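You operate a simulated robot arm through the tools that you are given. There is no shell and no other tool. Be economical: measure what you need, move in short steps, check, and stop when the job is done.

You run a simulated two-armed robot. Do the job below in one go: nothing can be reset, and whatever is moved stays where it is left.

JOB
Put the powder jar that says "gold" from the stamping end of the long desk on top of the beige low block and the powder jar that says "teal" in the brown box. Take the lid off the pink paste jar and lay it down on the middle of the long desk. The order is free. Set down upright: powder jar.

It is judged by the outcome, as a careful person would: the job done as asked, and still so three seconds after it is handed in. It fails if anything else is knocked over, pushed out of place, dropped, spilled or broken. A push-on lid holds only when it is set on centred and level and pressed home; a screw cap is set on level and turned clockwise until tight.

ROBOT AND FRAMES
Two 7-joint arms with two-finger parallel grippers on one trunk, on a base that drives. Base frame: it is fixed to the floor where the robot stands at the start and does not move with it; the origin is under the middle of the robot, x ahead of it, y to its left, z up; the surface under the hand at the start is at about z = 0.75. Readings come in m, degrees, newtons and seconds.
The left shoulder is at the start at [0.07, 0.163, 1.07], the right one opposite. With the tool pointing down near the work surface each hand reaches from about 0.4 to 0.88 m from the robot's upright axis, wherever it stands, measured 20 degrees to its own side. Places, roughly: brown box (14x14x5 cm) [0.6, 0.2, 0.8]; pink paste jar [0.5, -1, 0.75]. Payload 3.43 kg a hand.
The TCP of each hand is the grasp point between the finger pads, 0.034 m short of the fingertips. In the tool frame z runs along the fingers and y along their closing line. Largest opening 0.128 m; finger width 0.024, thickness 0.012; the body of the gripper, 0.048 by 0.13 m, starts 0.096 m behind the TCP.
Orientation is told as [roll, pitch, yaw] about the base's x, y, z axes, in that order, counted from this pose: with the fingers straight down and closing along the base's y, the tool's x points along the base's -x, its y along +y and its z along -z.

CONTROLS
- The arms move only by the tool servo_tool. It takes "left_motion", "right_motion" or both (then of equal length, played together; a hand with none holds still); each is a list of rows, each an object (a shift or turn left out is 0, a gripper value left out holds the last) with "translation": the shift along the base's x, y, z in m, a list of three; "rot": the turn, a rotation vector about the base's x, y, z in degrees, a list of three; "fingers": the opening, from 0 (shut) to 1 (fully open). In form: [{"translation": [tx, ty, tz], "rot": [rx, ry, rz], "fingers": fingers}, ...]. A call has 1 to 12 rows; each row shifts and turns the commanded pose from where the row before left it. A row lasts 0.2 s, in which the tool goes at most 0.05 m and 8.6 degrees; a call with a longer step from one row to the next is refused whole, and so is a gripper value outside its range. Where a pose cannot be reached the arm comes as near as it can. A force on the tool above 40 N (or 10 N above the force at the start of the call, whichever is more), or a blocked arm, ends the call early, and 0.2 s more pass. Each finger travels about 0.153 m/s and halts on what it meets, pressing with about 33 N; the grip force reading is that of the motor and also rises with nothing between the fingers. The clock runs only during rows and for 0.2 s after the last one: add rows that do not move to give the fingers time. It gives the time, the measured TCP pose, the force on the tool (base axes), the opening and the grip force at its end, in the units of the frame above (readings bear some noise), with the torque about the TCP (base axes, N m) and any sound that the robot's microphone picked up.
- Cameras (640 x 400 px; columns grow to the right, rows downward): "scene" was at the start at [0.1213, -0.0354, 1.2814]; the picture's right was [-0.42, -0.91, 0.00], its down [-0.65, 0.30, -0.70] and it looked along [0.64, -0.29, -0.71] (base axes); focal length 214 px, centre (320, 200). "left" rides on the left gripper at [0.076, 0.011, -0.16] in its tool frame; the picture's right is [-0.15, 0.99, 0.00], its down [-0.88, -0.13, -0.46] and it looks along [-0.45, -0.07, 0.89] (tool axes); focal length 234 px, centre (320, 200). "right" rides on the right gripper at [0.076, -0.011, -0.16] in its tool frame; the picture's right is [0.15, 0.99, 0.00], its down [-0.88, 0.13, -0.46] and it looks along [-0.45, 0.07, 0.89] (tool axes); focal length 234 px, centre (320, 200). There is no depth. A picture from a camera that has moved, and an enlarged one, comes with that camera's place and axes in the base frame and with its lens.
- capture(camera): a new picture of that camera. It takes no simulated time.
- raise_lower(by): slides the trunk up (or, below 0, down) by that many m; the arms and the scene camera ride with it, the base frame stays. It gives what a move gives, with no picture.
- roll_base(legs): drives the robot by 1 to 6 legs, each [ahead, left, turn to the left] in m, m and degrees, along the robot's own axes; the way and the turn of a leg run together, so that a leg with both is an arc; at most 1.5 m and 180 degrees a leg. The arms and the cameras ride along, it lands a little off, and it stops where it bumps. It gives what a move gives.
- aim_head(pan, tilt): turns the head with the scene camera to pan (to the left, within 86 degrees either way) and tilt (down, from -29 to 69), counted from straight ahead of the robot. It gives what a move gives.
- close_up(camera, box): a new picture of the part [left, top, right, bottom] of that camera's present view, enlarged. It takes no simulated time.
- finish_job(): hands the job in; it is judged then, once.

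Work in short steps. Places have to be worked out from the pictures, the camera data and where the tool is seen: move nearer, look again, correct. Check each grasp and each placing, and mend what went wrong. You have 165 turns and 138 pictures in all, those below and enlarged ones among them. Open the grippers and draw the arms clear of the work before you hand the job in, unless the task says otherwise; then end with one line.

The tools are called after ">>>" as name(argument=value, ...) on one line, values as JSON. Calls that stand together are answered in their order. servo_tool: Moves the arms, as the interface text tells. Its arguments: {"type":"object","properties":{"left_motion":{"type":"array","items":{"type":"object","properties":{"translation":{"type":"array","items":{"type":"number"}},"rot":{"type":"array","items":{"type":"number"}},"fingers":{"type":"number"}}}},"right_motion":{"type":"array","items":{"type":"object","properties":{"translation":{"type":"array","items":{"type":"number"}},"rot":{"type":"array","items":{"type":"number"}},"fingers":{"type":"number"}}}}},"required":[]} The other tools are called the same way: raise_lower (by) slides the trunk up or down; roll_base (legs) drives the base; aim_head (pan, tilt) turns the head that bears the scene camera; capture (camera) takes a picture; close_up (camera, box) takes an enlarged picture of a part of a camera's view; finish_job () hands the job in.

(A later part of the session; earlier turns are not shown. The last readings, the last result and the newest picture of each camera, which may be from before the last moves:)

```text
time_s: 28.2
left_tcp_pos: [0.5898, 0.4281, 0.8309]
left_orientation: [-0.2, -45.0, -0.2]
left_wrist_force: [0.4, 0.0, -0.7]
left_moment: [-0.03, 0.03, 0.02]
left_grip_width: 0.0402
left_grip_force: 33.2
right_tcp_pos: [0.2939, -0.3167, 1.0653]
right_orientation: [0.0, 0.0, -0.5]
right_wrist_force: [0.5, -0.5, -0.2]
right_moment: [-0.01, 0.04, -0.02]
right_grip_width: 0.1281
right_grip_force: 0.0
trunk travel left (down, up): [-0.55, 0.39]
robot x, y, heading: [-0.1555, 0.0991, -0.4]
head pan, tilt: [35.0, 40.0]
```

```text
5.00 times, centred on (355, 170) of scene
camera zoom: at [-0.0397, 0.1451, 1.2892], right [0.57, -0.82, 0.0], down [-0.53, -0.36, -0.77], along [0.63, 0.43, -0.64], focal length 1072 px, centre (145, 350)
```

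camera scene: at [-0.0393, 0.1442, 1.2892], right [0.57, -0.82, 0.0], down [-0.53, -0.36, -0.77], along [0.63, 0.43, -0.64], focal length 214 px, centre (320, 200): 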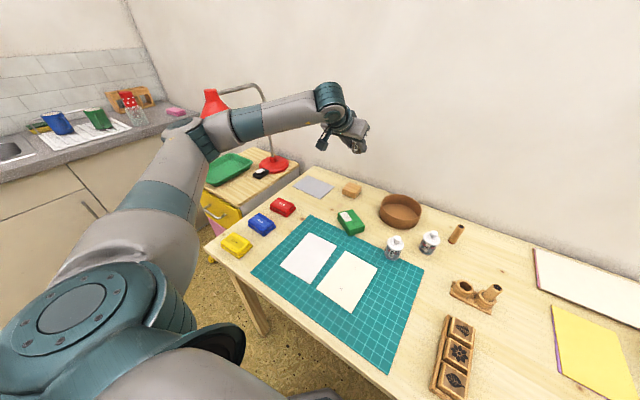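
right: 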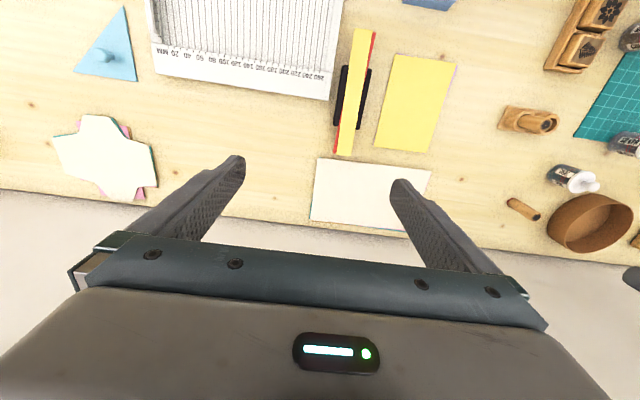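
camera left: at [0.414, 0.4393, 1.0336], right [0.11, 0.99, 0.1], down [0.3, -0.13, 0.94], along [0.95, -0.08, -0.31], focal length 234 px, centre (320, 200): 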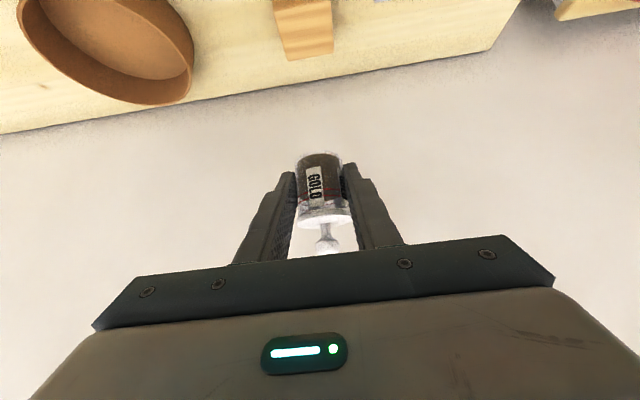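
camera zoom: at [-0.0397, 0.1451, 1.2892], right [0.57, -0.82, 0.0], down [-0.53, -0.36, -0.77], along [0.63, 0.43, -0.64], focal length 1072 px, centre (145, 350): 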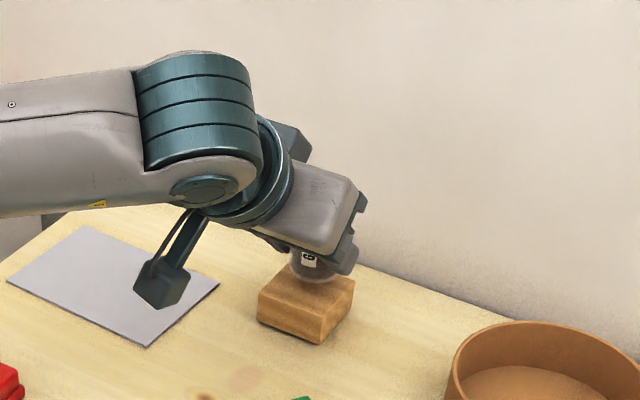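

Centred. Descend in small steps, watching the force.

>>> servo_tool(left_motion=[{"translation": [0, 0, -0.006]}, {"translation": [0, 0, -0.003]}, {}])

>>> close_up(camera="left", box=[220, 80, 420, 270])

```text
time_s: 29.0
left_tcp_pos: [0.588, 0.4258, 0.8229]
left_orientation: [-0.3, -45.0, -0.4]
left_wrist_force: [0.4, 0.1, -0.9]
left_moment: [-0.03, 0.05, -0.03]
left_grip_width: 0.0402
left_grip_force: 33.2
right_tcp_pos: [0.2941, -0.316, 1.0668]
right_orientation: [0.0, 0.0, -0.5]
right_wrist_force: [-0.4, 0.4, -0.3]
right_moment: [0.01, 0.01, 0.02]
right_grip_width: 0.128
right_grip_force: 0.0
trunk travel left (down, up): [-0.55, 0.39]
robot x, y, heading: [-0.1555, 0.0988, -0.3]
head pan, tilt: [35.0, 40.0]
```

```text
2.11 times, centred on (320, 175) of left
camera zoom: at [0.4235, 0.4407, 0.8817], right [0.11, 0.99, 0.1], down [0.3, -0.13, 0.95], along [0.95, -0.08, -0.31], focal length 493 px, centre (320, 253)
```

zoom: 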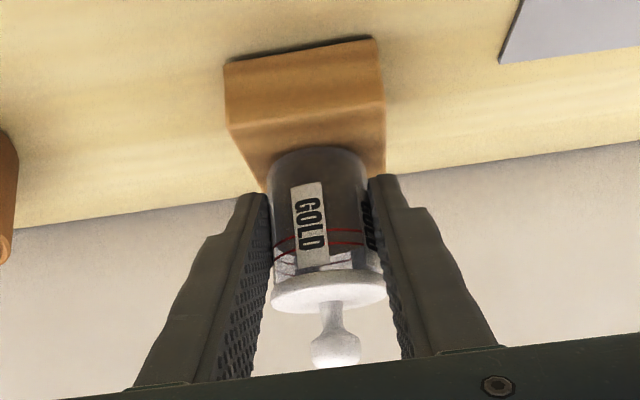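

>>> servo_tool(left_motion=[{"translation": [0, 0, -0.002]}, {"translation": [0, 0, -0.001]}, {}])

```text
time_s: 29.8
left_tcp_pos: [0.5895, 0.4272, 0.82]
left_orientation: [-0.3, -45.0, -0.5]
left_wrist_force: [-0.6, 0.5, -1.4]
left_moment: [0.02, 0.0, -0.01]
left_grip_width: 0.04
left_grip_force: 33.2
right_tcp_pos: [0.2937, -0.3153, 1.0657]
right_orientation: [0.1, 0.0, -0.5]
right_wrist_force: [0.0, 0.0, 0.2]
right_moment: [-0.01, -0.01, 0.0]
right_grip_width: 0.1278
right_grip_force: 0.1
trunk travel left (down, up): [-0.55, 0.39]
robot x, y, heading: [-0.1563, 0.098, -0.7]
head pan, tilt: [35.0, 40.0]
```

No contact yet at 0.820; continue in 1 mm steps.

>>> servo_tool(left_motion=[{"translation": [0, 0, -0.001]}, {"translation": [0, 0, -0.001]}, {}])

>>> close_up(camera="left", box=[270, 110, 370, 200])

```text
time_s: 30.6
left_tcp_pos: [0.5892, 0.4267, 0.8207]
left_orientation: [-0.2, -45.1, -0.4]
left_wrist_force: [0.8, 0.2, 6.2]
left_moment: [0.1, -0.06, 0.0]
left_grip_width: 0.0401
left_grip_force: 32.8
right_tcp_pos: [0.2932, -0.3162, 1.0673]
right_orientation: [0.1, 0.1, -0.5]
right_wrist_force: [0.3, 0.2, 0.3]
right_moment: [-0.01, 0.03, -0.01]
right_grip_width: 0.128
right_grip_force: 0.0
trunk travel left (down, up): [-0.55, 0.39]
robot x, y, heading: [-0.1555, 0.0989, -0.4]
head pan, tilt: [35.0, 40.0]
```

```text
4.44 times, centred on (320, 155) of left
camera zoom: at [0.4237, 0.4406, 0.8788], right [0.11, 0.99, 0.1], down [0.3, -0.13, 0.95], along [0.95, -0.08, -0.31], focal length 1041 px, centre (320, 400)
```

zoom: 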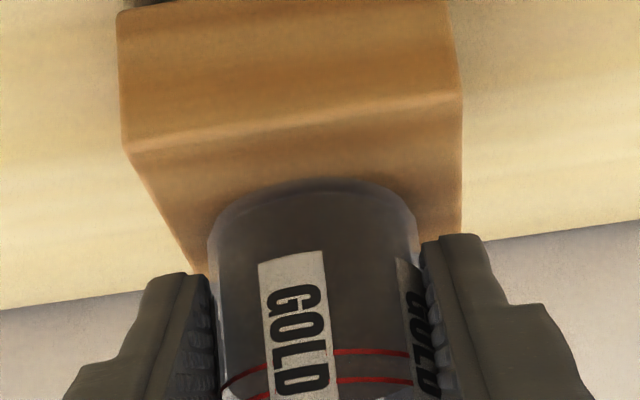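

Contact (6 N). Open and withdraw along the tool axis.

>>> servo_tool(left_motion=[{"fingers": 0.4}, {"fingers": 0.6}, {"fingers": 0.6}, {"translation": [-0.03, 0, 0.03]}, {"translation": [-0.03, 0, 0.03]}, {"translation": [-0.03, 0, 0.03]}, {"translation": [-0.02, 0, 0.04]}, {"translation": [0, 0, 0.04]}])

>>> capture(camera="left")

>>> close_up(camera="scene", box=[310, 130, 470, 270])

```text
time_s: 32.4
left_tcp_pos: [0.4797, 0.4268, 0.9874]
left_orientation: [-0.2, -44.9, -0.4]
left_wrist_force: [-0.6, 0.5, 0.1]
left_moment: [-0.03, 0.01, -0.01]
left_grip_width: 0.0767
left_grip_force: 0.0
right_tcp_pos: [0.294, -0.3177, 1.066]
right_orientation: [0.1, 0.0, -0.5]
right_wrist_force: [0.4, 0.1, 0.5]
right_moment: [0.01, 0.02, 0.01]
right_grip_width: 0.1283
right_grip_force: 0.2
trunk travel left (down, up): [-0.55, 0.39]
robot x, y, heading: [-0.1583, 0.1036, -0.2]
head pan, tilt: [35.0, 40.0]
```

```text
98 pictures are left
camera left: at [0.3146, 0.4399, 1.0471], right [0.11, 0.99, 0.1], down [0.3, -0.13, 0.94], along [0.95, -0.08, -0.31], focal length 234 px, centre (320, 200)
```

left: 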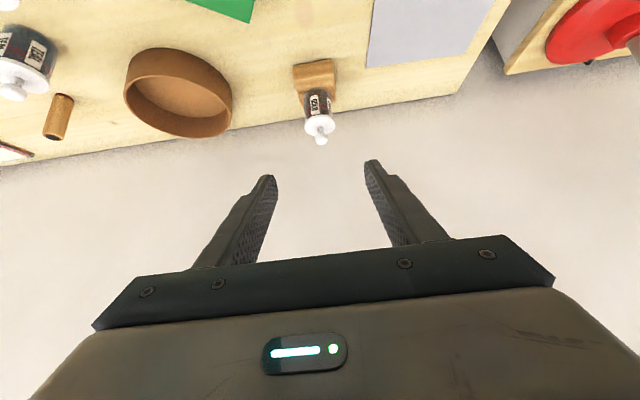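

```text
2.86 times, centred on (390, 200) of scene
camera zoom: at [-0.0393, 0.1444, 1.2891], right [0.57, -0.82, 0.0], down [-0.53, -0.36, -0.77], along [0.63, 0.43, -0.64], focal length 613 px, centre (120, 200)
```

zoom: 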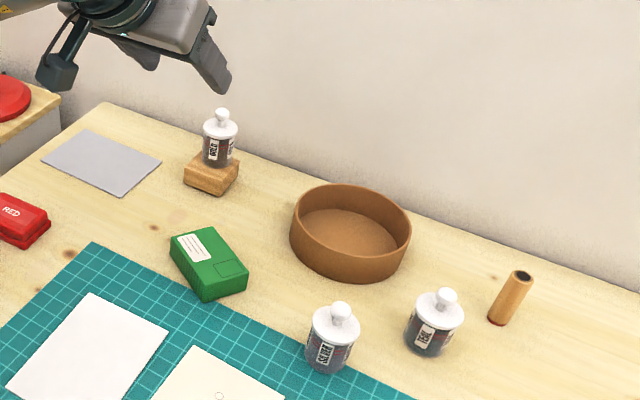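

Gold stands on the block. Next TEAL at ~[0.48, 0.113]; I'll approach yawed 20° so the gripper stays clear of SILVER. Move to hover first.

>>> servo_tool(left_motion=[{"translation": [-0.01, -0.04, 0]}, {"translation": [-0.01, -0.04, 0], "rot": [0, 0, 4]}, {"translation": [-0.01, -0.04, 0], "rot": [0, 0, 4]}, {"translation": [-0.01, -0.04, 0], "rot": [0, 0, 4]}, {"translation": [-0.01, -0.04, 0], "rot": [0, 0, 4]}, {"translation": [-0.01, -0.04, 0], "rot": [0, 0, 4]}, {"translation": [-0.01, -0.04, 0]}, {"translation": [-0.01, -0.04, -0.02]}, {"translation": [-0.013, -0.028, -0.03]}, {}])

>>> capture(camera="left")

>>> capture(camera="scene")

```text
time_s: 34.6
left_tcp_pos: [0.3828, 0.0792, 0.9357]
left_orientation: [-0.3, -45.0, 19.7]
left_wrist_force: [-0.2, -0.2, -0.4]
left_moment: [-0.01, 0.01, -0.04]
left_grip_width: 0.0768
left_grip_force: 0.1
right_tcp_pos: [0.2939, -0.315, 1.0659]
right_orientation: [0.0, 0.1, -0.5]
right_wrist_force: [0.5, 1.1, 0.5]
right_moment: [-0.04, 0.02, -0.01]
right_grip_width: 0.1279
right_grip_force: 0.0
trunk travel left (down, up): [-0.55, 0.39]
robot x, y, heading: [-0.161, 0.1004, -0.6]
head pan, tilt: [35.0, 40.0]
```

```text
96 pictures are left
camera left: at [0.2241, 0.0358, 0.9959], right [-0.23, 0.97, 0.1], down [0.33, -0.02, 0.95], along [0.92, 0.25, -0.31], focal length 234 px, centre (320, 200)
```

left: 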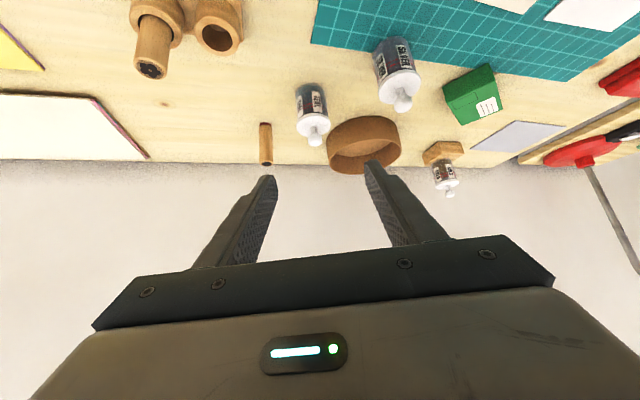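

```text
95 pictures are left
camera scene: at [-0.0398, 0.1459, 1.2892], right [0.57, -0.82, 0.0], down [-0.53, -0.36, -0.77], along [0.63, 0.43, -0.64], focal length 214 px, centre (320, 200)
```

scene: 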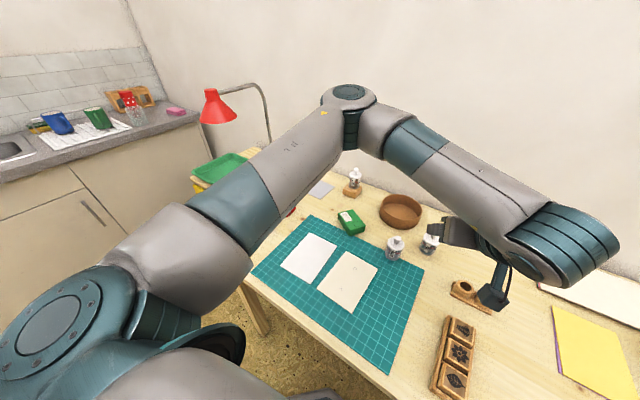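

Teal reads as ~[0.474, 0.107]. Drop to the pre-approach and re-measure.

>>> servo_tool(left_motion=[{"translation": [0, -0.003, -0.03]}, {"translation": [0, -0.003, -0.03]}, {}])

>>> capture(camera="left")

>>> close_up(camera="scene", box=[370, 180, 490, 310])

```text
time_s: 35.4
left_tcp_pos: [0.3833, 0.0743, 0.8775]
left_orientation: [-0.2, -44.9, 19.6]
left_wrist_force: [0.0, 0.7, -0.4]
left_moment: [0.01, 0.01, -0.04]
left_grip_width: 0.0769
left_grip_force: 0.0
right_tcp_pos: [0.2933, -0.3152, 1.067]
right_orientation: [0.1, 0.0, -0.5]
right_wrist_force: [-0.2, 0.4, -0.4]
right_moment: [-0.02, 0.01, 0.0]
right_grip_width: 0.1282
right_grip_force: 0.1
trunk travel left (down, up): [-0.55, 0.39]
robot x, y, heading: [-0.157, 0.0982, -0.7]
head pan, tilt: [35.0, 40.0]
```

```text
94 pictures are left
camera left: at [0.2243, 0.0299, 0.9372], right [-0.23, 0.97, 0.1], down [0.33, -0.02, 0.95], along [0.92, 0.25, -0.31], focal length 234 px, centre (320, 200)
```

left: 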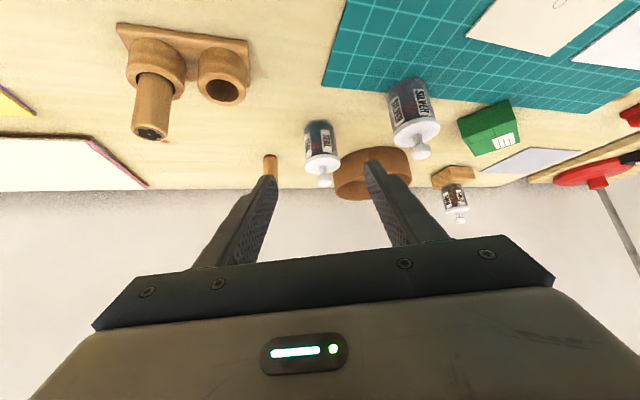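

```text
3.08 times, centred on (430, 245) of scene
camera zoom: at [-0.0398, 0.1451, 1.2893], right [0.57, -0.82, 0.0], down [-0.53, -0.36, -0.77], along [0.63, 0.43, -0.64], focal length 660 px, centre (-18, 62)
```

zoom: 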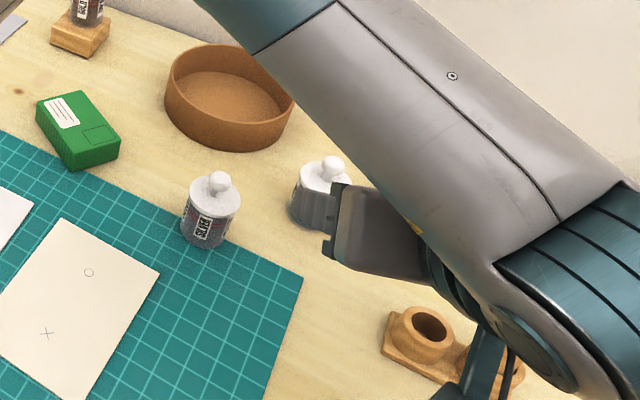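

Geometry matches the gold approach; teal at (0.474, 0.106). Advance along the tool axis.

>>> servo_tool(left_motion=[{"translation": [0.026, 0.0095, -0.029]}, {"translation": [0.026, 0.0095, -0.029]}, {"translation": [0.025, 0.009, -0.028]}, {}])

>>> close_up(camera="left", box=[220, 100, 420, 260])

>>> close_up(camera="scene", box=[370, 180, 490, 310])

```text
time_s: 36.4
left_tcp_pos: [0.4623, 0.0984, 0.7925]
left_orientation: [-0.2, -45.1, 19.6]
left_wrist_force: [0.1, 0.3, 0.2]
left_moment: [-0.01, 0.01, 0.0]
left_grip_width: 0.0769
left_grip_force: 0.1
right_tcp_pos: [0.2937, -0.316, 1.0658]
right_orientation: [0.0, 0.0, -0.5]
right_wrist_force: [0.4, 0.5, 0.5]
right_moment: [0.01, 0.0, 0.02]
right_grip_width: 0.128
right_grip_force: 0.1
trunk travel left (down, up): [-0.55, 0.39]
robot x, y, heading: [-0.1598, 0.0969, -0.5]
head pan, tilt: [35.0, 40.0]
```

```text
2.50 times, centred on (320, 180) of left
camera zoom: at [0.3028, 0.0556, 0.852], right [-0.23, 0.97, 0.1], down [0.33, -0.02, 0.95], along [0.92, 0.25, -0.31], focal length 585 px, centre (320, 250)
```

zoom: 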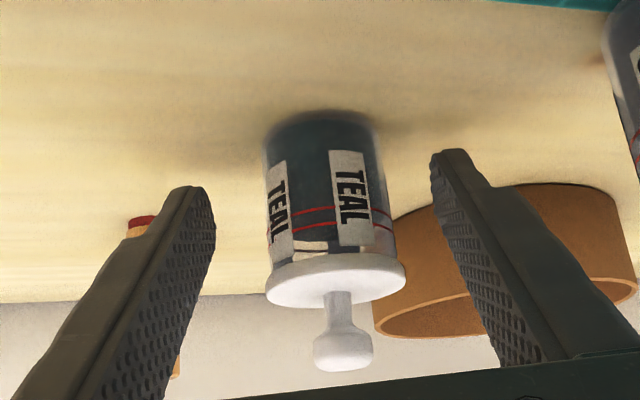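

```text
3.08 times, centred on (430, 245) of scene
camera zoom: at [-0.0402, 0.1448, 1.2893], right [0.57, -0.82, 0.0], down [-0.53, -0.36, -0.77], along [0.63, 0.43, -0.64], focal length 660 px, centre (-18, 62)
```

zoom: 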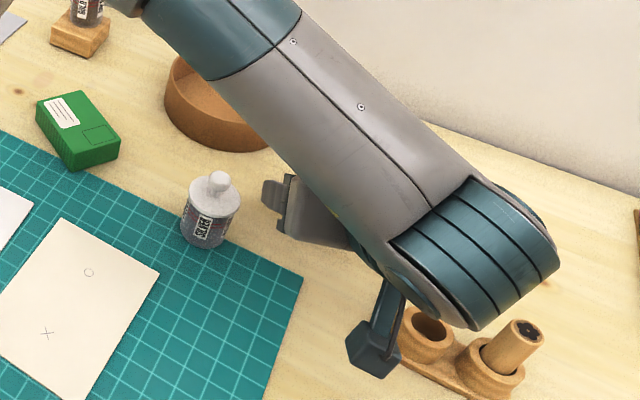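

Nearly centred; shift 2 mm and close.

>>> servo_tool(left_motion=[{"translation": [-0.001, 0.002, 0]}, {"fingers": 0.28}, {"fingers": 0.28}, {"fingers": 0.28}])

>>> servo_tool(left_motion=[{"translation": [0, 0, 0.01]}, {"translation": [0, 0, 0.02]}, {}])

>>> close_up(camera="left", box=[220, 100, 420, 260])

```text
time_s: 37.4
left_tcp_pos: [0.4619, 0.1016, 0.7918]
left_orientation: [-0.2, -45.0, 19.6]
left_wrist_force: [-0.1, -0.1, 1.0]
left_moment: [0.02, 0.0, -0.02]
left_grip_width: 0.0401
left_grip_force: 33.3
right_tcp_pos: [0.2926, -0.3161, 1.0655]
right_orientation: [0.0, -0.1, -0.5]
right_wrist_force: [-0.1, 0.2, 0.4]
right_moment: [0.03, 0.02, 0.02]
right_grip_width: 0.1281
right_grip_force: 0.1
trunk travel left (down, up): [-0.55, 0.39]
robot x, y, heading: [-0.1572, 0.0963, -0.4]
head pan, tilt: [35.0, 40.0]
```

```text
time_s: 38.2
left_tcp_pos: [0.4621, 0.101, 0.8217]
left_orientation: [-0.1, -44.9, 19.6]
left_wrist_force: [0.2, 0.8, -1.4]
left_moment: [-0.04, 0.01, -0.01]
left_grip_width: 0.0399
left_grip_force: 32.9
right_tcp_pos: [0.2932, -0.3157, 1.0656]
right_orientation: [0.0, 0.0, -0.4]
right_wrist_force: [-0.2, 0.2, -0.1]
right_moment: [-0.04, 0.03, 0.02]
right_grip_width: 0.1279
right_grip_force: 0.1
trunk travel left (down, up): [-0.55, 0.39]
robot x, y, heading: [-0.1554, 0.0994, -0.3]
head pan, tilt: [35.0, 40.0]
```

```text
2.50 times, centred on (320, 180) of left
camera zoom: at [0.3026, 0.0578, 0.8815], right [-0.23, 0.97, 0.1], down [0.33, -0.02, 0.94], along [0.92, 0.25, -0.31], focal length 585 px, centre (320, 250)
```

zoom: 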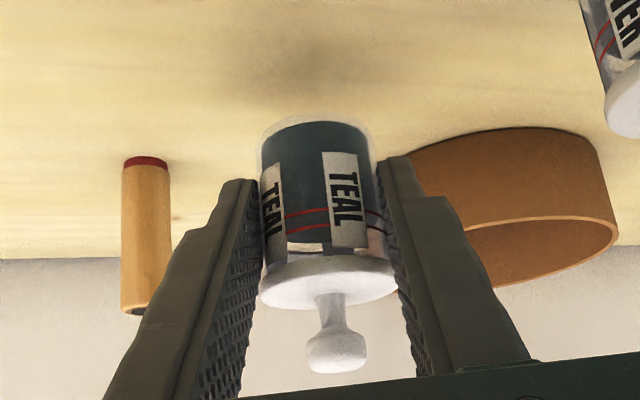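

Teal lifted whole. Raise, then look at the box from the left camera.

>>> servo_tool(left_motion=[{"translation": [0, 0, 0.04]}, {"translation": [0, 0, 0.04]}, {"translation": [0, 0, 0.04]}, {"translation": [-0.01, 0.035, 0.03]}, {"translation": [-0.01, 0.035, 0]}, {}])

>>> capture(camera="left")

>>> capture(camera="scene")

```text
time_s: 39.6
left_tcp_pos: [0.4414, 0.1702, 0.9753]
left_orientation: [-0.1, -45.0, 19.5]
left_wrist_force: [0.6, -0.1, 0.0]
left_moment: [0.0, 0.06, 0.01]
left_grip_width: 0.0401
left_grip_force: 32.9
right_tcp_pos: [0.2925, -0.3172, 1.0668]
right_orientation: [0.1, 0.0, -0.5]
right_wrist_force: [0.3, -1.1, 0.2]
right_moment: [0.05, -0.01, 0.01]
right_grip_width: 0.128
right_grip_force: 0.1
trunk travel left (down, up): [-0.55, 0.39]
robot x, y, heading: [-0.1539, 0.1015, -0.2]
head pan, tilt: [35.0, 40.0]
```

```text
89 pictures are left
camera left: at [0.2826, 0.1259, 1.0339], right [-0.23, 0.97, 0.1], down [0.33, -0.02, 0.95], along [0.92, 0.25, -0.31], focal length 234 px, centre (320, 200)
```

left: 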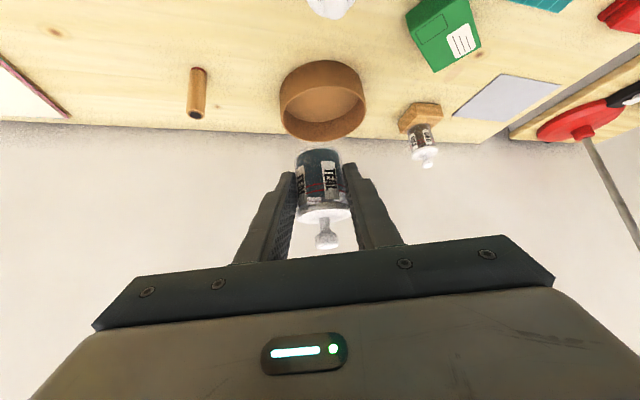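

```text
88 pictures are left
camera scene: at [-0.0395, 0.1439, 1.2893], right [0.57, -0.82, 0.0], down [-0.53, -0.36, -0.77], along [0.63, 0.43, -0.64], focal length 214 px, centre (320, 200)
```

scene: 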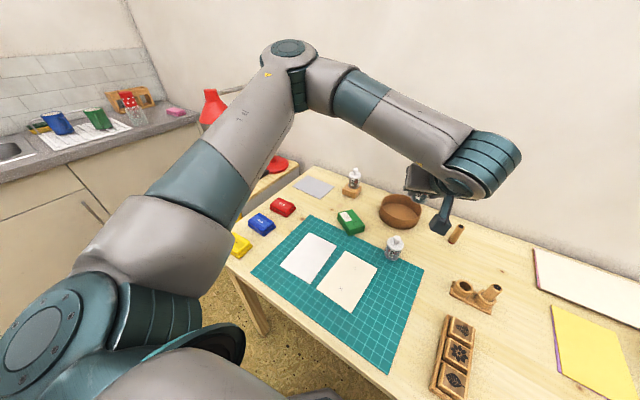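

>>> close_up(camera="left", box=[265, 50, 385, 150])

>>> close_up(camera="scene", box=[360, 180, 440, 240])

```text
4.00 times, centred on (325, 100) of left
camera zoom: at [0.2826, 0.1259, 1.0339], right [-0.23, 0.97, 0.1], down [0.33, -0.02, 0.95], along [0.92, 0.25, -0.31], focal length 937 px, centre (300, 600)
```

zoom: 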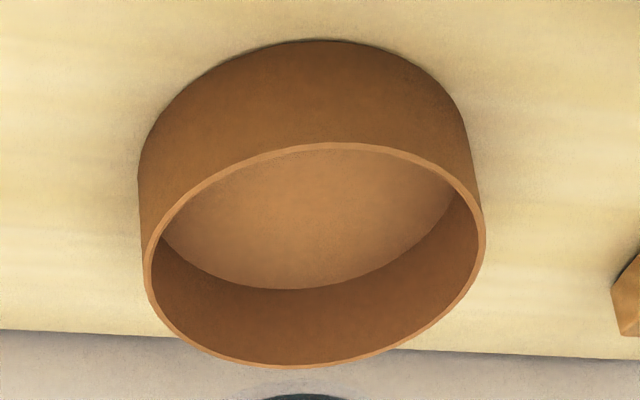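

```text
6.67 times, centred on (400, 210) of scene
camera zoom: at [-0.0395, 0.1439, 1.2893], right [0.57, -0.82, 0.0], down [-0.53, -0.36, -0.77], along [0.63, 0.43, -0.64], focal length 1430 px, centre (-213, 133)
```

zoom: 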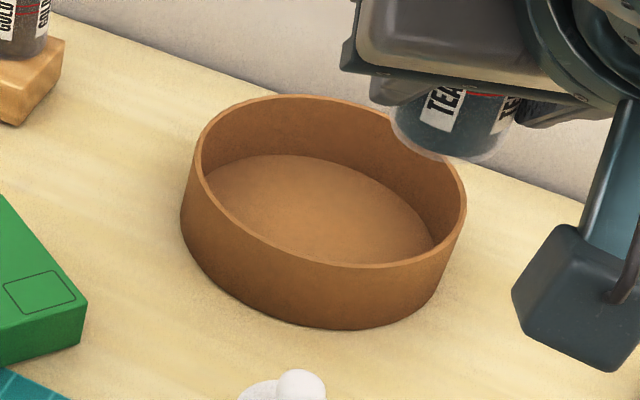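

Box centre ≈ (0.569, 0.222). At the present yaw the wrist camera would come down on SILVER, so I turn to yaw −15° while moving over the box.

>>> servo_tool(left_motion=[{"translation": [0.02, 0.009, 0], "rot": [0, 0, -7]}, {"translation": [0.02, 0.009, 0], "rot": [0, 0, -7]}, {"translation": [0.02, 0.009, 0], "rot": [0, 0, -7]}, {"translation": [0.02, 0.009, 0], "rot": [0, 0, -7]}, {"translation": [0.02, 0.009, 0], "rot": [0, 0, -7]}, {"translation": [0.0156, 0.01, -0.02]}, {"translation": [0, 0, -0.04]}, {}])

>>> capture(camera="left")

>>> close_up(camera="scene", box=[340, 140, 460, 260])

```text
time_s: 41.4
left_tcp_pos: [0.5573, 0.2278, 0.913]
left_orientation: [-0.1, -45.0, -15.4]
left_wrist_force: [-0.1, 0.3, -0.2]
left_moment: [-0.03, 0.01, 0.04]
left_grip_width: 0.0401
left_grip_force: 33.2
right_tcp_pos: [0.2938, -0.3177, 1.0654]
right_orientation: [0.1, 0.0, -0.4]
right_wrist_force: [-0.3, 0.1, 0.6]
right_moment: [0.0, 0.01, 0.0]
right_grip_width: 0.128
right_grip_force: 0.0
trunk travel left (down, up): [-0.55, 0.39]
robot x, y, heading: [-0.1579, 0.0995, -0.2]
head pan, tilt: [35.0, 40.0]
```

```text
85 pictures are left
camera left: at [0.4003, 0.2851, 0.9729], right [0.36, 0.93, 0.1], down [0.25, -0.2, 0.95], along [0.9, -0.32, -0.31], focal length 234 px, centre (320, 200)
```

left: 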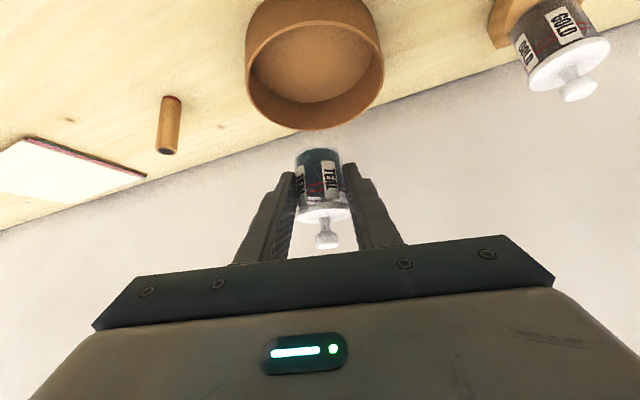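

```text
3.33 times, centred on (400, 200) of scene
camera zoom: at [-0.0401, 0.1448, 1.2893], right [0.57, -0.82, 0.0], down [-0.53, -0.36, -0.77], along [0.63, 0.43, -0.64], focal length 715 px, centre (53, 200)
```

zoom: 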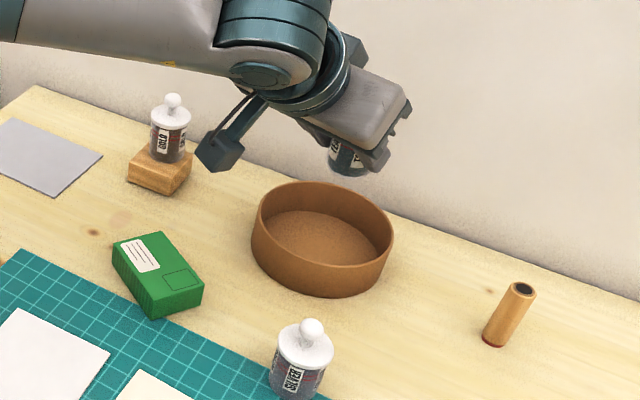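

Lined up. Descend to just above the box floor.

>>> servo_tool(left_motion=[{"translation": [-0.002, -0.002, -0.035]}, {"translation": [0, 0, -0.035]}, {"translation": [0, 0, -0.02]}, {"translation": [0, 0, -0.01]}, {}])

>>> capture(camera="left")

>>> close_up(camera="scene", box=[340, 140, 460, 260])

```text
time_s: 42.6
left_tcp_pos: [0.5556, 0.2252, 0.8124]
left_orientation: [-0.2, -45.0, -15.3]
left_wrist_force: [0.2, 0.1, -0.8]
left_moment: [-0.04, 0.02, 0.0]
left_grip_width: 0.0403
left_grip_force: 33.3
right_tcp_pos: [0.2948, -0.3157, 1.0657]
right_orientation: [0.0, 0.0, -0.5]
right_wrist_force: [-0.1, 0.2, -0.2]
right_moment: [-0.02, 0.0, 0.01]
right_grip_width: 0.1278
right_grip_force: 0.2
trunk travel left (down, up): [-0.55, 0.39]
robot x, y, heading: [-0.1596, 0.0989, -0.4]
head pan, tilt: [35.0, 40.0]
```

```text
83 pictures are left
camera left: at [0.3997, 0.2826, 0.8725], right [0.36, 0.93, 0.1], down [0.26, -0.2, 0.95], along [0.9, -0.32, -0.31], focal length 234 px, centre (320, 200)
```

left: 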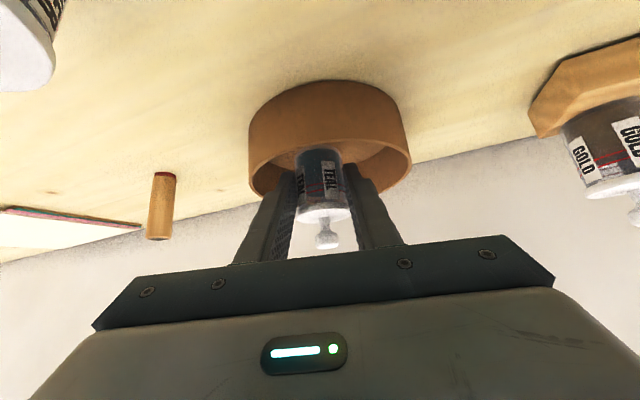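

```text
3.33 times, centred on (400, 200) of scene
camera zoom: at [-0.0396, 0.1451, 1.2892], right [0.57, -0.82, 0.0], down [-0.53, -0.36, -0.77], along [0.63, 0.43, -0.64], focal length 715 px, centre (53, 200)
```

zoom: 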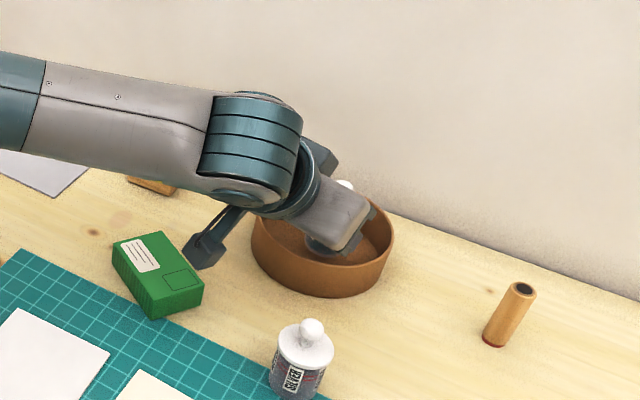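

Jar is inside the box. Lower in small steps until contact.

>>> servo_tool(left_motion=[{"translation": [0, 0, -0.006]}, {"translation": [0, 0, -0.003]}, {"translation": [0, 0, -0.002]}, {}])

```text
time_s: 43.6
left_tcp_pos: [0.5563, 0.2247, 0.8018]
left_orientation: [-0.1, -45.1, -15.4]
left_wrist_force: [-0.4, 0.4, 0.0]
left_moment: [0.03, 0.01, -0.01]
left_grip_width: 0.04
left_grip_force: 33.2
right_tcp_pos: [0.294, -0.3152, 1.0661]
right_orientation: [0.0, 0.0, -0.4]
right_wrist_force: [0.0, 0.0, 0.6]
right_moment: [-0.03, 0.03, 0.01]
right_grip_width: 0.1281
right_grip_force: 0.1
trunk travel left (down, up): [-0.55, 0.39]
robot x, y, heading: [-0.1569, 0.0973, -0.6]
head pan, tilt: [35.0, 40.0]
```

>>> servo_tool(left_motion=[{"translation": [0, 0, -0.002]}, {"translation": [0, 0, -0.002]}, {}])

```text
time_s: 44.4
left_tcp_pos: [0.5562, 0.2267, 0.7975]
left_orientation: [-0.1, -45.0, -15.4]
left_wrist_force: [0.2, -0.2, 0.0]
left_moment: [0.02, 0.05, 0.0]
left_grip_width: 0.04
left_grip_force: 32.8
right_tcp_pos: [0.294, -0.316, 1.0656]
right_orientation: [0.0, 0.0, -0.5]
right_wrist_force: [-0.4, 0.1, -0.2]
right_moment: [-0.01, 0.02, 0.01]
right_grip_width: 0.1281
right_grip_force: 0.0
trunk travel left (down, up): [-0.55, 0.39]
robot x, y, heading: [-0.1551, 0.0981, -0.6]
head pan, tilt: [35.0, 40.0]
```

>>> servo_tool(left_motion=[{"translation": [0, 0, -0.0015]}, {"translation": [0, 0, -0.0015]}, {}])

```text
time_s: 45.2
left_tcp_pos: [0.5576, 0.2257, 0.797]
left_orientation: [-0.2, -45.0, -15.4]
left_wrist_force: [-1.3, 0.4, 5.0]
left_moment: [0.04, -0.07, 0.02]
left_grip_width: 0.0401
left_grip_force: 33.5
right_tcp_pos: [0.2939, -0.3166, 1.0658]
right_orientation: [0.1, 0.0, -0.5]
right_wrist_force: [-0.2, -0.1, -0.2]
right_moment: [0.0, 0.02, -0.01]
right_grip_width: 0.1281
right_grip_force: 0.0
trunk travel left (down, up): [-0.55, 0.39]
robot x, y, heading: [-0.1592, 0.0982, -0.5]
head pan, tilt: [35.0, 40.0]
```

Contact (5 N). Open a little and withdraw along the tool axis.

>>> servo_tool(left_motion=[{"fingers": 0.4}, {"fingers": 0.48}, {"fingers": 0.48}, {"translation": [-0.0205, 0.0055, 0.021]}, {"translation": [-0.0273, 0.0073, 0.028]}, {"translation": [-0.0273, 0.0073, 0.028]}, {"translation": [-0.0273, 0.0073, 0.028]}, {"translation": [0, 0, 0.045]}, {"translation": [0, 0, 0.045]}])

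>>> capture(camera="left")

>>> close_up(camera="scene", box=[310, 130, 470, 270])

```text
time_s: 47.2
left_tcp_pos: [0.4538, 0.2538, 0.9905]
left_orientation: [-0.2, -45.0, -15.3]
left_wrist_force: [-0.2, 0.0, 0.0]
left_moment: [-0.01, -0.02, 0.01]
left_grip_width: 0.0617
left_grip_force: 0.0
right_tcp_pos: [0.2939, -0.3159, 1.0662]
right_orientation: [0.0, 0.0, -0.5]
right_wrist_force: [-0.3, 0.1, 0.2]
right_moment: [0.01, -0.03, 0.03]
right_grip_width: 0.1281
right_grip_force: 0.2
trunk travel left (down, up): [-0.55, 0.39]
robot x, y, heading: [-0.1579, 0.1018, -0.4]
head pan, tilt: [35.0, 40.0]
```

```text
81 pictures are left
camera left: at [0.2977, 0.3099, 1.0499], right [0.36, 0.93, 0.1], down [0.26, -0.2, 0.95], along [0.9, -0.32, -0.31], focal length 234 px, centre (320, 200)
```

left: 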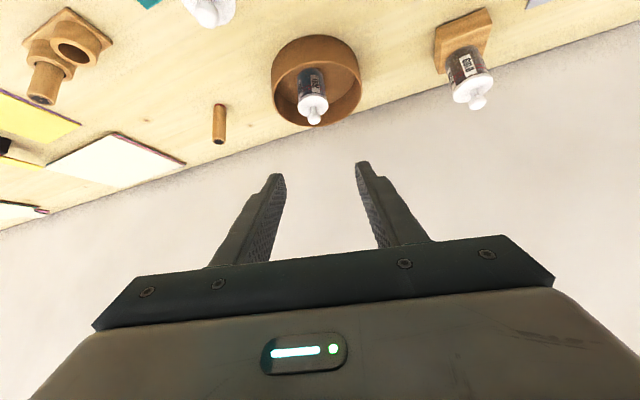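

```text
2.86 times, centred on (390, 200) of scene
camera zoom: at [-0.0403, 0.1449, 1.2892], right [0.57, -0.82, 0.0], down [-0.53, -0.36, -0.77], along [0.63, 0.43, -0.64], focal length 613 px, centre (120, 200)
```

zoom: 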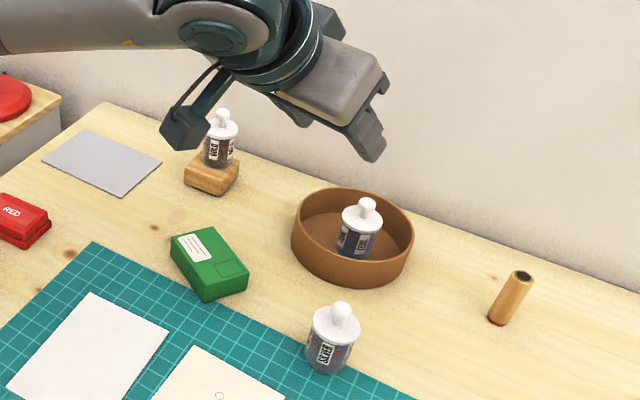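

Both powder jars stand in place. Now drive right ~0.9 m toward the paste jar and look.

>>> roll_base(legs=[[0, -0.9, 0]])

>>> aim_head(pan=-15, tilt=42)

>>> capture(camera="scene")

>>> capture(camera="right")

```text
time_s: 51.9
left_tcp_pos: [0.4486, -0.6337, 0.9894]
left_orientation: [-0.2, -45.0, -15.0]
left_wrist_force: [0.0, 0.6, -0.2]
left_moment: [0.0, 0.02, -0.03]
left_grip_width: 0.0614
left_grip_force: 0.0
right_tcp_pos: [0.2926, -1.2048, 1.0658]
right_orientation: [0.0, -0.1, 0.0]
right_wrist_force: [-0.6, 0.1, 0.5]
right_moment: [-0.02, -0.02, -0.03]
right_grip_width: 0.1281
right_grip_force: 0.0
trunk travel left (down, up): [-0.55, 0.39]
robot x, y, heading: [-0.1622, -0.7951, 0.0]
head pan, tilt: [35.0, 40.0]
```

```text
time_s: 53.1
left_tcp_pos: [0.4479, -0.6338, 0.9893]
left_orientation: [-0.2, -45.0, -14.8]
left_wrist_force: [-0.6, 0.3, 0.0]
left_moment: [-0.04, -0.04, -0.02]
left_grip_width: 0.0615
left_grip_force: 0.1
right_tcp_pos: [0.2919, -1.2041, 1.0665]
right_orientation: [-0.1, 0.0, 0.0]
right_wrist_force: [0.4, 0.0, -0.4]
right_moment: [-0.05, 0.0, 0.02]
right_grip_width: 0.128
right_grip_force: 0.1
trunk travel left (down, up): [-0.55, 0.39]
robot x, y, heading: [-0.1611, -0.7896, 0.2]
head pan, tilt: [-15.0, 42.0]
```

```text
79 pictures are left
camera scene: at [-0.0334, -0.8167, 1.2863], right [-0.26, -0.97, 0.0], down [-0.65, 0.17, -0.74], along [0.72, -0.19, -0.67], focal length 214 px, centre (320, 200)
```

scene: 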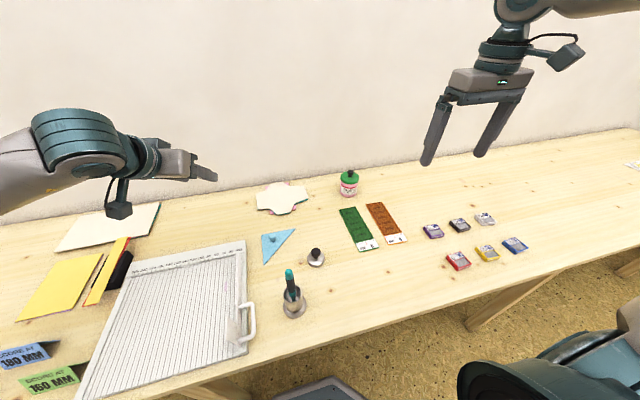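

```text
78 pictures are left
camera right: at [0.2176, -1.2152, 1.2259], right [-0.15, 0.99, 0.0], down [0.88, 0.13, 0.46], along [0.45, 0.07, -0.89], focal length 234 px, centre (320, 200)
```

right: 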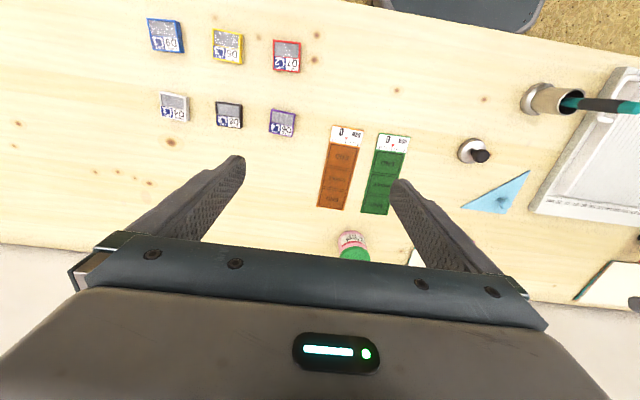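

>>> close_up(camera="scene", box=[315, 155, 385, 210])

>>> aim_head(pan=-50, tilt=25)

>>> capture(camera="scene")

```text
7.27 times, centred on (350, 182) of scene
camera zoom: at [-0.0334, -0.8167, 1.2863], right [-0.26, -0.97, 0.0], down [-0.65, 0.17, -0.74], along [0.72, -0.19, -0.67], focal length 1560 px, centre (102, 327)
```

zoom: 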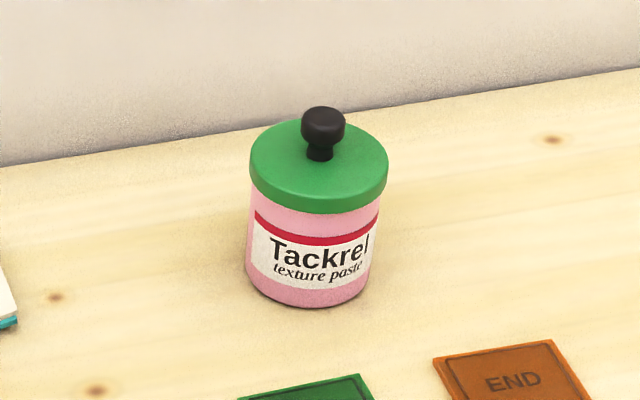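

```text
time_s: 54.1
left_tcp_pos: [0.4498, -0.6345, 0.9891]
left_orientation: [-0.2, -45.0, -14.9]
left_wrist_force: [-1.2, -0.5, -0.1]
left_moment: [0.03, -0.02, 0.01]
left_grip_width: 0.0615
left_grip_force: 0.0
right_tcp_pos: [0.2925, -1.2043, 1.0666]
right_orientation: [0.0, 0.1, 0.0]
right_wrist_force: [-0.5, -0.7, 0.9]
right_moment: [-0.04, 0.01, -0.01]
right_grip_width: 0.1281
right_grip_force: 0.0
trunk travel left (down, up): [-0.55, 0.39]
robot x, y, heading: [-0.1628, -0.7918, -0.1]
head pan, tilt: [-50.0, 25.0]
```

```text
76 pictures are left
camera scene: at [-0.0549, -0.8656, 1.3125], right [-0.77, -0.64, 0.0], down [-0.27, 0.32, -0.91], along [0.58, -0.69, -0.42], focal length 214 px, centre (320, 200)
```

scene: 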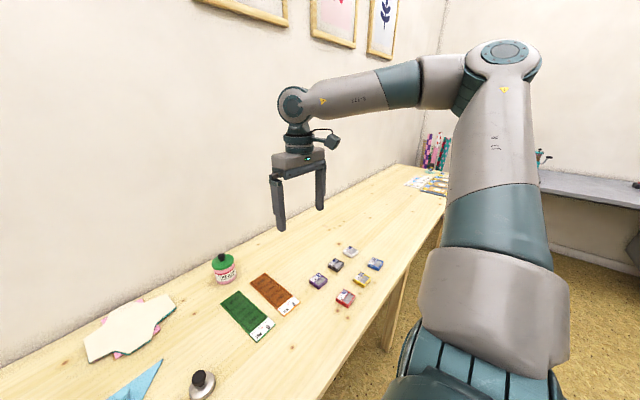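

>>> close_up(camera="scene", box=[340, 130, 460, 230])

```text
4.00 times, centred on (400, 180) of scene
camera zoom: at [-0.0549, -0.8656, 1.3125], right [-0.77, -0.64, 0.0], down [-0.27, 0.32, -0.91], along [0.58, -0.69, -0.42], focal length 858 px, centre (0, 280)
```

zoom: 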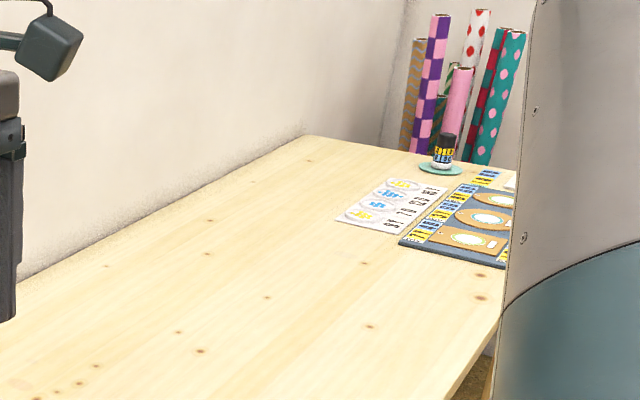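

Desk spans roughly y 0.68 to −2.9, so its middle is y≈−1.1. Paste jar ~[0.562, −1.087], green lid (7 cm) with knob. Bring the right hand over it.

>>> servo_tool(right_motion=[{"translation": [0.04, 0.017, -0.01]}, {"translation": [0.04, 0.017, -0.01]}, {"translation": [0.04, 0.017, -0.01]}, {"translation": [0.04, 0.017, -0.01]}, {"translation": [0.04, 0.017, -0.01]}, {"translation": [0.035, 0.016, -0.01]}, {"translation": [0.03, 0.016, -0.01]}, {}])

>>> capture(camera="right")

>>> aim_head(pan=-15, tilt=42)

>>> close_up(camera="scene", box=[270, 100, 430, 240])

```text
time_s: 55.9
left_tcp_pos: [0.4474, -0.6324, 0.9916]
left_orientation: [-0.2, -45.0, -14.9]
left_wrist_force: [0.3, -0.3, 0.6]
left_moment: [0.02, -0.02, 0.01]
left_grip_width: 0.0614
left_grip_force: 0.1
right_tcp_pos: [0.5553, -1.09, 0.9968]
right_orientation: [0.1, -0.2, -0.1]
right_wrist_force: [0.3, 0.1, 0.1]
right_moment: [-0.01, -0.03, -0.04]
right_grip_width: 0.1278
right_grip_force: 0.0
trunk travel left (down, up): [-0.55, 0.39]
robot x, y, heading: [-0.1611, -0.7931, 0.1]
head pan, tilt: [-50.0, 25.0]
```

```text
74 pictures are left
camera right: at [0.4802, -1.1003, 1.1572], right [-0.14, 0.99, 0.0], down [0.88, 0.13, 0.46], along [0.45, 0.07, -0.89], focal length 234 px, centre (320, 200)
```

right: 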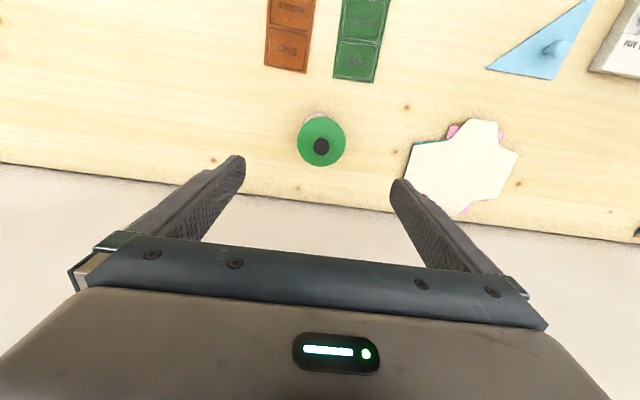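

```text
time_s: 56.9
left_tcp_pos: [0.4493, -0.634, 0.9905]
left_orientation: [-0.3, -45.0, -14.9]
left_wrist_force: [-0.2, -0.3, -0.1]
left_moment: [-0.02, -0.01, 0.0]
left_grip_width: 0.0612
left_grip_force: 0.0
right_tcp_pos: [0.5571, -1.0886, 0.9965]
right_orientation: [0.1, -0.3, 0.0]
right_wrist_force: [0.0, 0.2, -0.9]
right_moment: [0.01, 0.0, -0.01]
right_grip_width: 0.1279
right_grip_force: 0.1
trunk travel left (down, up): [-0.55, 0.39]
robot x, y, heading: [-0.1628, -0.7918, 0.0]
head pan, tilt: [-15.0, 42.0]
```

```text
2.86 times, centred on (350, 170) of scene
camera zoom: at [-0.0334, -0.8168, 1.2863], right [-0.26, -0.97, 0.0], down [-0.65, 0.17, -0.74], along [0.72, -0.19, -0.67], focal length 613 px, centre (234, 286)
```

zoom: 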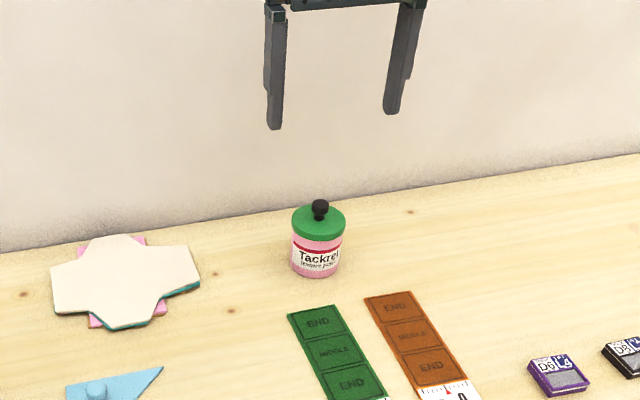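

Lid centre (0.558, −1.086), right beneath the hand. Descend around it.

>>> servo_tool(right_motion=[{"translation": [0.001, 0.002, -0.045]}, {"translation": [0, 0, -0.045]}, {"translation": [0, 0, -0.045]}, {"translation": [0, 0, -0.03]}, {"translation": [0, 0, -0.02]}, {}])

>>> capture(camera="right")

>>> close_up(camera="scene", box=[300, 120, 400, 220])

```text
time_s: 58.3
left_tcp_pos: [0.449, -0.6339, 0.9894]
left_orientation: [-0.2, -45.0, -14.8]
left_wrist_force: [-0.2, 0.0, -0.8]
left_moment: [-0.04, 0.02, -0.01]
left_grip_width: 0.0613
left_grip_force: 0.0
right_tcp_pos: [0.5279, -1.1027, 0.8208]
right_orientation: [0.0, -0.2, 0.0]
right_wrist_force: [-0.5, -0.9, -0.6]
right_moment: [-0.01, 0.05, 0.0]
right_grip_width: 0.1278
right_grip_force: 0.0
right hand out of reach, approached as far as the arm can: row 2, 3, 4, 5
trunk travel left (down, up): [-0.55, 0.39]
robot x, y, heading: [-0.1585, -0.7933, -0.1]
head pan, tilt: [-15.0, 42.0]
```

```text
72 pictures are left
camera right: at [0.453, -1.1126, 0.9819], right [-0.15, 0.99, 0.0], down [0.88, 0.13, 0.46], along [0.45, 0.07, -0.89], focal length 234 px, centre (320, 200)
```

right: 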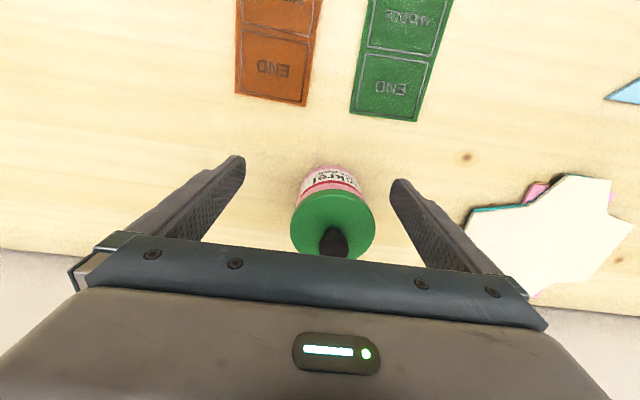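

```text
4.00 times, centred on (350, 170) of scene
camera zoom: at [-0.0334, -0.8166, 1.2863], right [-0.26, -0.97, 0.0], down [-0.65, 0.17, -0.74], along [0.72, -0.19, -0.67], focal length 858 px, centre (200, 320)
```

zoom: 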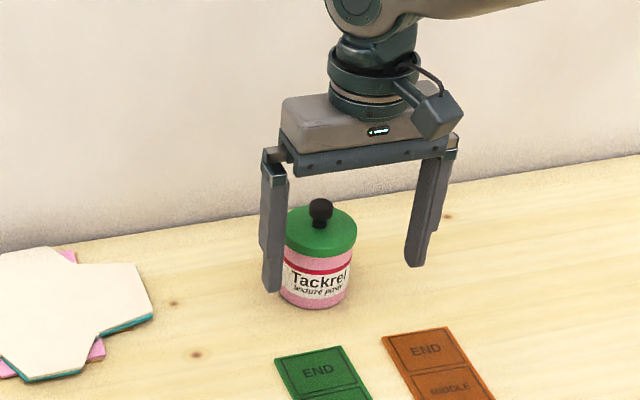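

Out of reach by 3 cm. Rise, drive 8 cm forward, then realign.

>>> servo_tool(right_motion=[{"translation": [0, 0, 0.04]}, {"translation": [0, 0, 0.045]}, {"translation": [0, 0, 0.045]}, {}])

>>> roll_base(legs=[[0.1, -0.05, 0]])

>>> capture(camera="right")

```text
time_s: 59.3
left_tcp_pos: [0.449, -0.6345, 0.99]
left_orientation: [-0.2, -44.9, -14.9]
left_wrist_force: [-0.2, 0.3, -0.5]
left_moment: [-0.01, 0.03, 0.02]
left_grip_width: 0.0614
left_grip_force: 0.0
right_tcp_pos: [0.5299, -1.1007, 0.9516]
right_orientation: [0.0, 0.1, 0.0]
right_wrist_force: [-0.2, 0.2, -1.0]
right_moment: [-0.04, -0.02, -0.01]
right_grip_width: 0.128
right_grip_force: 0.1
trunk travel left (down, up): [-0.55, 0.39]
robot x, y, heading: [-0.1593, -0.7947, -0.1]
head pan, tilt: [-15.0, 42.0]
```

```text
time_s: 60.5
left_tcp_pos: [0.549, -0.6826, 0.9901]
left_orientation: [-0.2, -45.0, -14.7]
left_wrist_force: [-0.4, 0.2, -0.5]
left_moment: [0.03, 0.01, 0.0]
left_grip_width: 0.0615
left_grip_force: 0.0
right_tcp_pos: [0.6291, -1.149, 0.9505]
right_orientation: [0.0, 0.0, 0.1]
right_wrist_force: [0.0, -0.6, 0.0]
right_moment: [0.02, 0.05, -0.03]
right_grip_width: 0.1277
right_grip_force: 0.0
trunk travel left (down, up): [-0.55, 0.39]
robot x, y, heading: [-0.0643, -0.8438, -0.1]
head pan, tilt: [-15.0, 42.0]
```

```text
70 pictures are left
camera right: at [0.5538, -1.1595, 1.1113], right [-0.15, 0.99, 0.0], down [0.88, 0.13, 0.46], along [0.45, 0.07, -0.89], focal length 234 px, centre (320, 200)
```

right: 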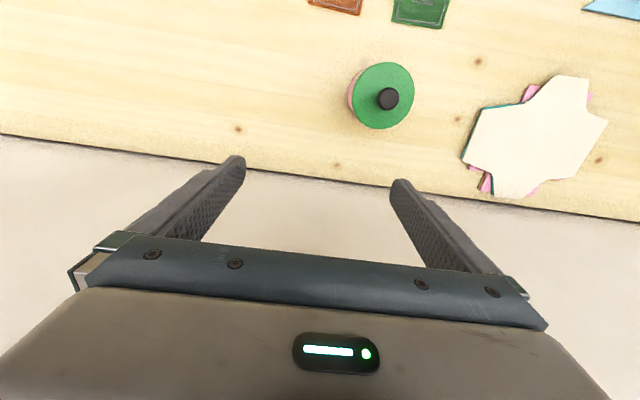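

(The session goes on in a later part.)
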